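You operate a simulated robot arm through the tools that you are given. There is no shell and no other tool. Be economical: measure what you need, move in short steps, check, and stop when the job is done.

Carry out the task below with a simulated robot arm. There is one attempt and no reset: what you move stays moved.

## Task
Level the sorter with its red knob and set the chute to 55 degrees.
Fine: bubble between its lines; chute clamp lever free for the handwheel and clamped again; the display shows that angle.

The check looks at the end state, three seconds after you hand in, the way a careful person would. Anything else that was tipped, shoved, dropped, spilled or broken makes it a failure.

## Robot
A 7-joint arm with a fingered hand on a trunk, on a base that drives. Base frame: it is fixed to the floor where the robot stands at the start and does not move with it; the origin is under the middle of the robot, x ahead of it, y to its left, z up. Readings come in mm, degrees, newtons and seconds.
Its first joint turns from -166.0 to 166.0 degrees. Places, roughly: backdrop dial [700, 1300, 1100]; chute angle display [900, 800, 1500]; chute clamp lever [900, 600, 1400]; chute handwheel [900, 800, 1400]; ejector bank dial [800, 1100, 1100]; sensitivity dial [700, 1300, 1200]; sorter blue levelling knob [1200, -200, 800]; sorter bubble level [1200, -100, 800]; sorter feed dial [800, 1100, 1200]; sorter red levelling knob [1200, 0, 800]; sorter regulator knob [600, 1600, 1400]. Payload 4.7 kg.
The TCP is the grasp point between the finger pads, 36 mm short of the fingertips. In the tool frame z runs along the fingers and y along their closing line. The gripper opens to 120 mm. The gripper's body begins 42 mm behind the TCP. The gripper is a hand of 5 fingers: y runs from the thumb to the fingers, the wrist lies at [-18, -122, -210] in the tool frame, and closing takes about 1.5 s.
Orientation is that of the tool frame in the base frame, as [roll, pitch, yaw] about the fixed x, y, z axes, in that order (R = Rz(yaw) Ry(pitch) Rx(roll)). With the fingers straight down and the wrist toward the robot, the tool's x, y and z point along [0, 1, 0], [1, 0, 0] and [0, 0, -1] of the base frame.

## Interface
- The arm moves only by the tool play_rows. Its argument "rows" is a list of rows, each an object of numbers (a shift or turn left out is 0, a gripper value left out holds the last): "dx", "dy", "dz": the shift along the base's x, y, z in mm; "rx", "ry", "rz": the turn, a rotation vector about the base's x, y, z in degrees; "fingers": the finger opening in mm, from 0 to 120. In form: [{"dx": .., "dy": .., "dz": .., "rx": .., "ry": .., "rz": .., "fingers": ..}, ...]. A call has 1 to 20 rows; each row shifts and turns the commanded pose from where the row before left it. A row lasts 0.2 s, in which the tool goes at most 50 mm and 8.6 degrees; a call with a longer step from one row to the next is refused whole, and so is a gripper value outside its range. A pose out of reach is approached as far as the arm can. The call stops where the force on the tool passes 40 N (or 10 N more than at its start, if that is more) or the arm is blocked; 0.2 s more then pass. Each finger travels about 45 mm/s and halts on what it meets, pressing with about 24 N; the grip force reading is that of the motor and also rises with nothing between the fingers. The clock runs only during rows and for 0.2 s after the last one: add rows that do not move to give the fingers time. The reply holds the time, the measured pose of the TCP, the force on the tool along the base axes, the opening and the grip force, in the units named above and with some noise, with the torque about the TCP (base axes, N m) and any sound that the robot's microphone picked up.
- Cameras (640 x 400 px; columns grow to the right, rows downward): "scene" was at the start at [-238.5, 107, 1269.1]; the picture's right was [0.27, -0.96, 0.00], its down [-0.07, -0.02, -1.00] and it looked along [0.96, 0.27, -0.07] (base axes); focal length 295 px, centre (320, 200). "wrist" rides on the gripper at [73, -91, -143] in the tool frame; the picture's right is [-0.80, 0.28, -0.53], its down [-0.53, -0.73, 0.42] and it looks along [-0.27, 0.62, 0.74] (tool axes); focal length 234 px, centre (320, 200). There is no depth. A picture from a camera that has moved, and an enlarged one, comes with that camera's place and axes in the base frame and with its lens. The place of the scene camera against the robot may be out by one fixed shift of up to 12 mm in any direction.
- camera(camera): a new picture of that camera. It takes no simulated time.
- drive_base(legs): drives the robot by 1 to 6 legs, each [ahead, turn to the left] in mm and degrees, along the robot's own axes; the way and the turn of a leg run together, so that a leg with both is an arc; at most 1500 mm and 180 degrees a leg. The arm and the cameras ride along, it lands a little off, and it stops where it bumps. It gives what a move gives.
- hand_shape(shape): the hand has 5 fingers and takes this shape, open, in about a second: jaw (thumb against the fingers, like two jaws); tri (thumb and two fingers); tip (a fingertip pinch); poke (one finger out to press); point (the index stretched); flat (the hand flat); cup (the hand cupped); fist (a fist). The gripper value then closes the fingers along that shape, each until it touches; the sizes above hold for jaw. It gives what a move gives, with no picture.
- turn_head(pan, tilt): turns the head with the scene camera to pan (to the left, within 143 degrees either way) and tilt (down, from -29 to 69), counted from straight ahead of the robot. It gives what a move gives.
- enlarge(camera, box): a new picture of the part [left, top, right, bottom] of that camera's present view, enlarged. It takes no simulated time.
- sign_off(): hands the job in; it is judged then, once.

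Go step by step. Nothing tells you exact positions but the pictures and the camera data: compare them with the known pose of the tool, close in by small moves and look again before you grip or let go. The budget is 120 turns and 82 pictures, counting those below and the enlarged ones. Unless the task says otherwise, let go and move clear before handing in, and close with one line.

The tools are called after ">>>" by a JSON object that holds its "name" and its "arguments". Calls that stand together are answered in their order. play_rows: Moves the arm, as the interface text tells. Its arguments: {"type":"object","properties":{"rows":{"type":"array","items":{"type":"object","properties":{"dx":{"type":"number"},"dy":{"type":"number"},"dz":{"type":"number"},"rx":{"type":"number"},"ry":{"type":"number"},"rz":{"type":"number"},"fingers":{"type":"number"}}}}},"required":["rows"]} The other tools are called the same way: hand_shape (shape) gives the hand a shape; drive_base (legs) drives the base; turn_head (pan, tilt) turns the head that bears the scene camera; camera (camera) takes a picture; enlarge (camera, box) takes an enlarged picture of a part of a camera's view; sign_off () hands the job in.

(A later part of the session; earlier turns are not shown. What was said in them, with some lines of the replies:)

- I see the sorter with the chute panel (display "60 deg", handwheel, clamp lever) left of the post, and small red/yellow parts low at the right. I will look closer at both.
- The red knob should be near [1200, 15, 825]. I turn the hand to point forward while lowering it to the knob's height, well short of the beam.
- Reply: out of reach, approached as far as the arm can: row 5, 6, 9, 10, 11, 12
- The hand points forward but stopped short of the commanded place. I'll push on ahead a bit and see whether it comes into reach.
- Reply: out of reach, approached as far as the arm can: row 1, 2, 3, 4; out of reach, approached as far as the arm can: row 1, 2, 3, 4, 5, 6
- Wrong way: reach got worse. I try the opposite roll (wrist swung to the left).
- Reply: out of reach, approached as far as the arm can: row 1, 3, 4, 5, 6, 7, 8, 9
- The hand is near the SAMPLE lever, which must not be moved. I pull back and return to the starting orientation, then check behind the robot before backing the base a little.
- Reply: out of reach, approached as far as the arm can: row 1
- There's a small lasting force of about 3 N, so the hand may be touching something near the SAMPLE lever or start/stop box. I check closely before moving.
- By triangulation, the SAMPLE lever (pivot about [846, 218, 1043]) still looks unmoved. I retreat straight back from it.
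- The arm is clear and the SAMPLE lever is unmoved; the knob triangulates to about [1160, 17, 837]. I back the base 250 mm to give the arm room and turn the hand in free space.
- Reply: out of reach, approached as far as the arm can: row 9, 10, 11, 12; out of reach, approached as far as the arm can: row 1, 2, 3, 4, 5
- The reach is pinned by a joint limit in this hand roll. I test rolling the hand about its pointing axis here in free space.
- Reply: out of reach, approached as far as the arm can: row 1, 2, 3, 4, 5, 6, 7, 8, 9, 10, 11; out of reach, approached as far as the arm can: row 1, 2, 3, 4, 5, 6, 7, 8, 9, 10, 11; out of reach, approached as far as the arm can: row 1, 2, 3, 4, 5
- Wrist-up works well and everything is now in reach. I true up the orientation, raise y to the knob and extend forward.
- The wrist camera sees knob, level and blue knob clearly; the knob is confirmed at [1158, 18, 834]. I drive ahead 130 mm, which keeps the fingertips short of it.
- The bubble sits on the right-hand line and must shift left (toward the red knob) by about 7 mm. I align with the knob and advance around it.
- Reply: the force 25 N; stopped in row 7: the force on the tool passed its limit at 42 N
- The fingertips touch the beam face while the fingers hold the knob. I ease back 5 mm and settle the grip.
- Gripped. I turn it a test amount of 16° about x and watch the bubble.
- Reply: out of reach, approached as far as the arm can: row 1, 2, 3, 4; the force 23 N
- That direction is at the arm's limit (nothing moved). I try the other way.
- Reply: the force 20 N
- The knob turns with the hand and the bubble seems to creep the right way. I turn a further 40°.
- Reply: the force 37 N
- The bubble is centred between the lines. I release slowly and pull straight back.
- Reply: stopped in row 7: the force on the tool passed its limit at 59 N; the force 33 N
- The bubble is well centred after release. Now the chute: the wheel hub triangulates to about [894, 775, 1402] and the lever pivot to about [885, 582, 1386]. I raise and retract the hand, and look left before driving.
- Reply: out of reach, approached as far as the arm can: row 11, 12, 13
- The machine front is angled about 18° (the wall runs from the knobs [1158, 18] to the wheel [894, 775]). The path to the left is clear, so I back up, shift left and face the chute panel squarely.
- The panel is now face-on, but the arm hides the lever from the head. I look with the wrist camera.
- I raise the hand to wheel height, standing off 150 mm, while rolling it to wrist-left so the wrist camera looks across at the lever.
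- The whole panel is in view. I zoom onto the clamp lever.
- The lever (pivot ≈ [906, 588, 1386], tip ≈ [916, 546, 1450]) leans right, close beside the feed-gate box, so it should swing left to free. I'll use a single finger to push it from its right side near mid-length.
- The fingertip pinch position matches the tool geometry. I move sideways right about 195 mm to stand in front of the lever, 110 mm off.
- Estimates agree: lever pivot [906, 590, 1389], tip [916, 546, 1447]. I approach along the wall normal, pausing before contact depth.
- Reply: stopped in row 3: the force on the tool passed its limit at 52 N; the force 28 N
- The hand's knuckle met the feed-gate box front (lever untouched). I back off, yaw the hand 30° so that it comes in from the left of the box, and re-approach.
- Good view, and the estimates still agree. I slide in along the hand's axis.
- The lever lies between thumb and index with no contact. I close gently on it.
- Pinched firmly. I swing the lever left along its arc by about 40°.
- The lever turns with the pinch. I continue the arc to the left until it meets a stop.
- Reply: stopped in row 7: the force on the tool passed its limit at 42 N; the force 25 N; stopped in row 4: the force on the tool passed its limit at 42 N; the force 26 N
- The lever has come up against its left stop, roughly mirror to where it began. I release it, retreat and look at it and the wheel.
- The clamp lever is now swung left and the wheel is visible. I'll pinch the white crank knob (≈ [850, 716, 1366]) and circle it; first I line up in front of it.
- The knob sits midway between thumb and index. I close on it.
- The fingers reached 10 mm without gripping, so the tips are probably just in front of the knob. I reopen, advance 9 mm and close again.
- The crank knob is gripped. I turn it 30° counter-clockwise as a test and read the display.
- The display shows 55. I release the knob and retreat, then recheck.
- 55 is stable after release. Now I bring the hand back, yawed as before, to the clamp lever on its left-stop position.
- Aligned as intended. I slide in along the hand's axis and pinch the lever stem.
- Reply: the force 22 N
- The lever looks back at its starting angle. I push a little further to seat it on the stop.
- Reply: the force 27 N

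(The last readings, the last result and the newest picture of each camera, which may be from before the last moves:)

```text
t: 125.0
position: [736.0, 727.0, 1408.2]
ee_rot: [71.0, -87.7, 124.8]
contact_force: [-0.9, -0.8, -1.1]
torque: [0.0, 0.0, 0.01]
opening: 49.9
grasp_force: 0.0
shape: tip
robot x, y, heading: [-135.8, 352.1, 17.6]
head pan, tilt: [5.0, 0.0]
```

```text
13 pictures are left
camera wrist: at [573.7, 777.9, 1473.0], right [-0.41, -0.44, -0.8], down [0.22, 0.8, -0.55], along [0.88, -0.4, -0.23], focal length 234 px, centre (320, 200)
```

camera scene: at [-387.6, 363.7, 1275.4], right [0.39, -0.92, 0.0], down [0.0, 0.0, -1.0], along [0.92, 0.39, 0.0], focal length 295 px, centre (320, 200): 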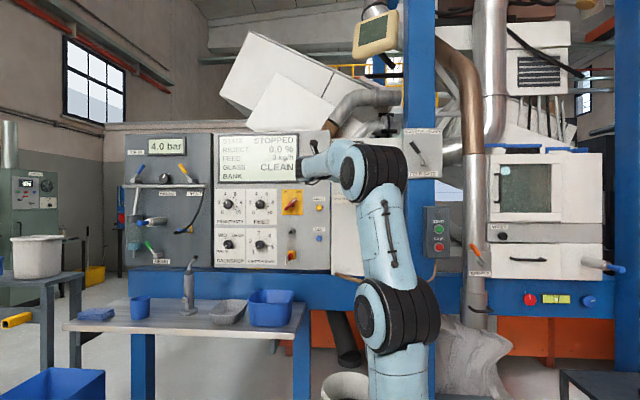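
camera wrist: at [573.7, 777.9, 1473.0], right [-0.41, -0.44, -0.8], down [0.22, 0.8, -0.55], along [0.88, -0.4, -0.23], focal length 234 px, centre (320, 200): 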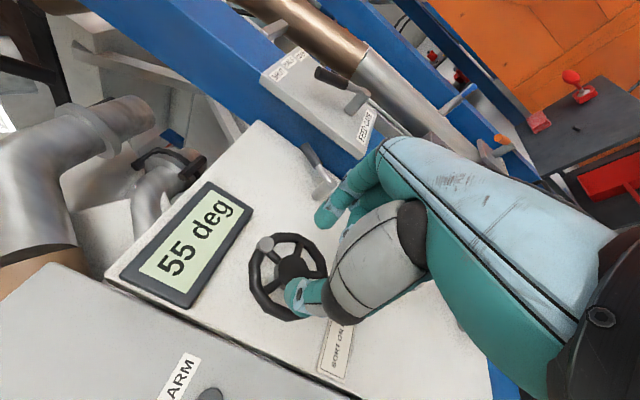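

The display reads 55 and the lever is back. I compare the lever closely with its original angle, and recheck the bubble from the head camera.

>>> {"name": "enlarge", "arguments": {"camera": "wrist", "box": [220, 110, 380, 220]}}

>>> {"name": "enlarge", "arguments": {"camera": "scene", "box": [500, 270, 620, 330]}}

>>> {"name": "enlarge", "arguments": {"camera": "scene", "box": [380, 110, 520, 290]}}

```text
3.64 times, centred on (300, 165) of wrist
camera zoom: at [573.7, 777.9, 1473.0], right [-0.41, -0.44, -0.8], down [0.22, 0.8, -0.55], along [0.88, -0.4, -0.23], focal length 852 px, centre (393, 327)
```

zoom: 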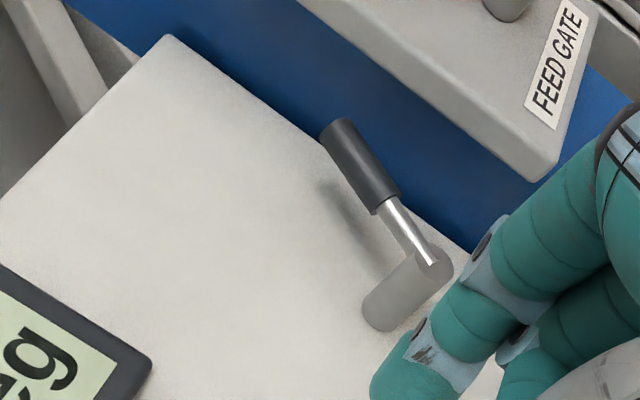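

```text
5.33 times, centred on (560, 300) of scene
camera zoom: at [-387.5, 364.1, 1275.4], right [0.39, -0.92, 0.0], down [0.0, 0.0, -1.0], along [0.92, 0.39, 0.0], focal length 1573 px, centre (-960, -333)
```

zoom: 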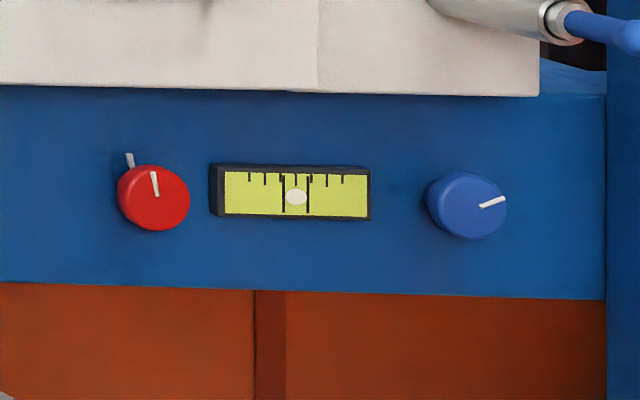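

```text
2.22 times, centred on (450, 200) of scene
camera zoom: at [-387.5, 364.1, 1275.4], right [0.39, -0.92, 0.0], down [0.0, 0.0, -1.0], along [0.92, 0.39, 0.0], focal length 655 px, centre (31, 200)
```

zoom: 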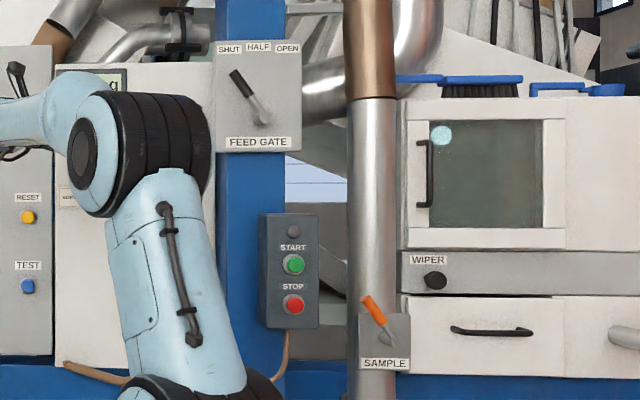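

Display, bubble and neighbours are fine, but the clamp lever may be a few degrees short of its original stop. To be sure, I go back and seat it firmly, gripping slightly higher up.

>>> {"name": "play_rows", "arguments": {"rows": [{"dx": 5, "dy": -30}, {"dx": 5, "dy": -30}, {"dx": 10, "dy": -15, "dz": 4, "rz": -7}, {"dx": 14, "dy": -13, "dz": 4, "rz": -7}, {"dx": 15, "dy": -12, "dz": 4, "rz": -7}, {"dx": 15, "dy": -12, "dz": 4, "rz": -7}, {"dx": 15, "dy": -11}, {"dx": 20, "dy": -4}, {"dx": 18, "dy": -4}, {}, {}]}}

>>> {"name": "camera", "arguments": {"camera": "wrist"}}

```text
t: 127.4
position: [855.8, 594.4, 1422.2]
ee_rot: [71.4, -87.7, 96.5]
contact_force: [1.3, 0.2, 0.6]
torque: [0.02, 0.02, -0.01]
opening: 49.9
grasp_force: 0.0
shape: tip
robot x, y, heading: [-136.7, 351.8, 17.7]
head pan, tilt: [5.0, 0.0]
```

```text
9 pictures are left
camera wrist: at [735.2, 717.1, 1488.1], right [-0.57, -0.2, -0.8], down [0.57, 0.6, -0.55], along [0.59, -0.77, -0.23], focal length 234 px, centre (320, 200)
```

wrist: 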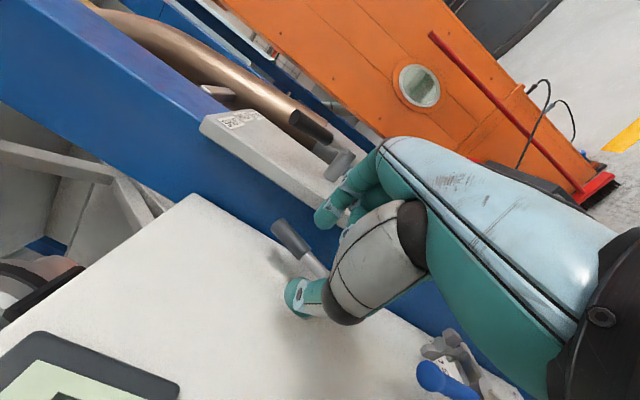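

>>> {"name": "play_rows", "arguments": {"rows": [{"dx": 6, "dy": -7, "dz": 1}, {"dx": 10, "dy": -4}, {"dx": 10, "dy": -3}, {"dx": 10, "dy": -3}, {}]}}

>>> {"name": "play_rows", "arguments": {"rows": [{"fingers": 35}, {"fingers": 25}, {"fingers": 18}, {"fingers": 12}, {"fingers": 8}, {}, {}, {}]}}

>>> {"name": "play_rows", "arguments": {"rows": [{"dx": 0.8, "dy": -2.4, "dz": -1.5}, {"dx": 0.8, "dy": -2.4, "dz": -1.6}, {"dx": 0.7, "dy": -2.3, "dz": -1.7}, {"dx": 0.7, "dy": -2.2, "dz": -1.8}, {"dx": 0.7, "dy": -2.1, "dz": -1.9}, {"dx": 0.7, "dy": -2.1, "dz": -1.9}, {}]}}

```text
t: 128.6
position: [892.3, 577.5, 1425.1]
ee_rot: [71.6, -87.6, 96.2]
contact_force: [0.1, -0.2, 0.6]
torque: [0.0, 0.04, 0.01]
opening: 49.6
grasp_force: 0.0
shape: tip
robot x, y, heading: [-135.4, 349.8, 17.6]
head pan, tilt: [5.0, 0.0]
```

```text
t: 130.4
position: [892.5, 578.6, 1423.7]
ee_rot: [68.4, -87.6, 99.4]
contact_force: [4.3, -1.0, 4.6]
torque: [0.02, -0.13, -0.03]
opening: 12.9
grasp_force: 24.2
shape: tip
robot x, y, heading: [-136.5, 356.1, 18.0]
head pan, tilt: [5.0, 0.0]
```

```text
t: 132.0
position: [895.5, 567.4, 1416.0]
ee_rot: [68.4, -87.5, 99.5]
contact_force: [-4.3, 16.2, 12.9]
torque: [0.0, -0.26, 0.51]
opening: 13.8
grasp_force: 24.0
shape: tip
robot x, y, heading: [-134.2, 349.2, 17.5]
head pan, tilt: [5.0, 0.0]
```

Now there is a clear ~20 N tangential reaction, so the lever is seated on its stop. I release, retreat and check.

>>> {"name": "play_rows", "arguments": {"rows": [{"dx": -0.5, "dy": 2, "dz": 1.5, "fingers": 20}, {"fingers": 35}, {"fingers": 50}, {}, {}, {}, {"dx": -8, "dy": 2}, {"dx": -15, "dy": 3}, {"dx": -25, "dy": 5}, {"dx": -30, "dy": 6}, {"dx": -30, "dy": 6}, {"rz": 7}, {"rz": 7}, {"rz": 7}, {"rz": 7, "dx": -10, "dy": 20}, {"dx": -10, "dy": 30}, {"dx": -10, "dy": 30}, {"dx": -10, "dy": 30}, {"dx": -10, "dy": 20}, {}]}}

>>> {"name": "camera", "arguments": {"camera": "wrist"}}

>>> {"name": "enlarge", "arguments": {"camera": "wrist", "box": [220, 110, 380, 220]}}

```text
t: 136.2
position: [737.4, 720.6, 1415.8]
ee_rot: [71.7, -87.6, 124.1]
contact_force: [-0.1, 0.3, 0.8]
torque: [0.03, 0.0, -0.01]
opening: 49.7
grasp_force: 0.0
shape: tip
robot x, y, heading: [-132.2, 352.5, 17.8]
head pan, tilt: [5.0, 0.0]
```

```text
8 pictures are left
camera wrist: at [573.5, 770.0, 1481.6], right [-0.41, -0.44, -0.8], down [0.22, 0.8, -0.55], along [0.88, -0.4, -0.23], focal length 234 px, centre (320, 200)
```

wrist: 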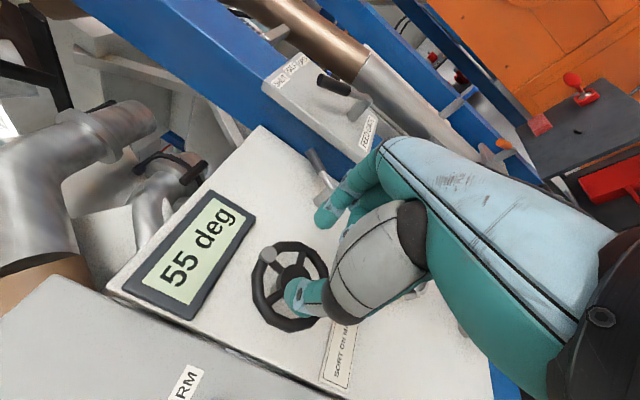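

```text
3.64 times, centred on (300, 165) of wrist
camera zoom: at [573.5, 770.0, 1481.6], right [-0.41, -0.44, -0.8], down [0.22, 0.8, -0.55], along [0.88, -0.4, -0.23], focal length 852 px, centre (393, 327)
```

zoom: 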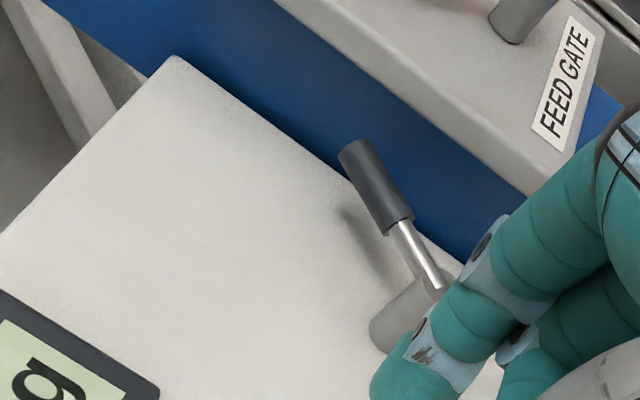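

The clamp is seated, the display holds 55 deg, and the bubble was centred. I back the robot clear and take a last look.

>>> {"name": "drive_base", "arguments": {"legs": [[-250, 0]]}}

>>> {"name": "camera", "arguments": {"camera": "scene"}}

>>> {"name": "enlarge", "arguments": {"camera": "wrist", "box": [200, 80, 360, 280]}}

```text
t: 138.0
position: [495.7, 645.9, 1415.2]
ee_rot: [70.9, -87.6, 125.2]
contact_force: [-0.4, 0.3, 0.7]
torque: [0.02, -0.03, 0.02]
opening: 49.7
grasp_force: 0.1
shape: tip
robot x, y, heading: [-374.8, 275.8, 17.8]
head pan, tilt: [5.0, 0.0]
```

```text
6 pictures are left
camera scene: at [-628.1, 285.8, 1275.4], right [0.39, -0.92, 0.0], down [0.0, 0.0, -1.0], along [0.92, 0.39, 0.0], focal length 295 px, centre (320, 200)
```

scene: 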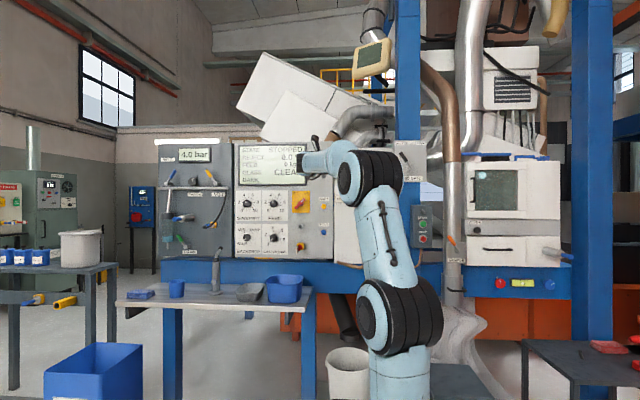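

```text
2.00 times, centred on (280, 180) of wrist
camera zoom: at [330.8, 696.3, 1481.6], right [-0.41, -0.44, -0.8], down [0.22, 0.8, -0.55], along [0.89, -0.4, -0.23], focal length 468 px, centre (400, 240)
```

zoom: 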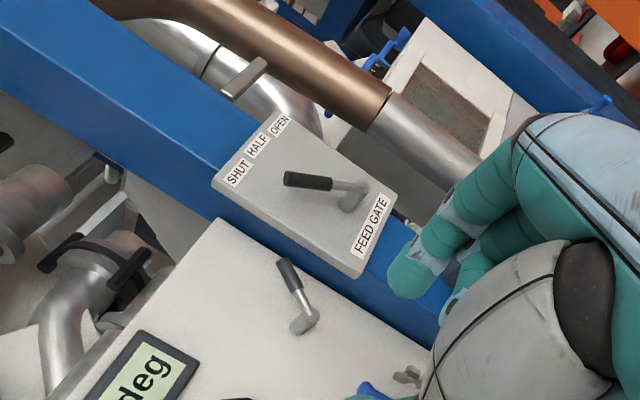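

Everything looks in order and the arm is clear of the machine, so I hand in.

>>> {"name": "sign_off", "arguments": {}}

```text
The job is handed in.
```

The sorter is level, with the bubble between its lines. The chute display reads 55 deg, the clamp lever is back on its stop, and the robot is clear of the machine. The hand brushed the SAMPLE lever and bumped the feed-gate box, but neither moved.
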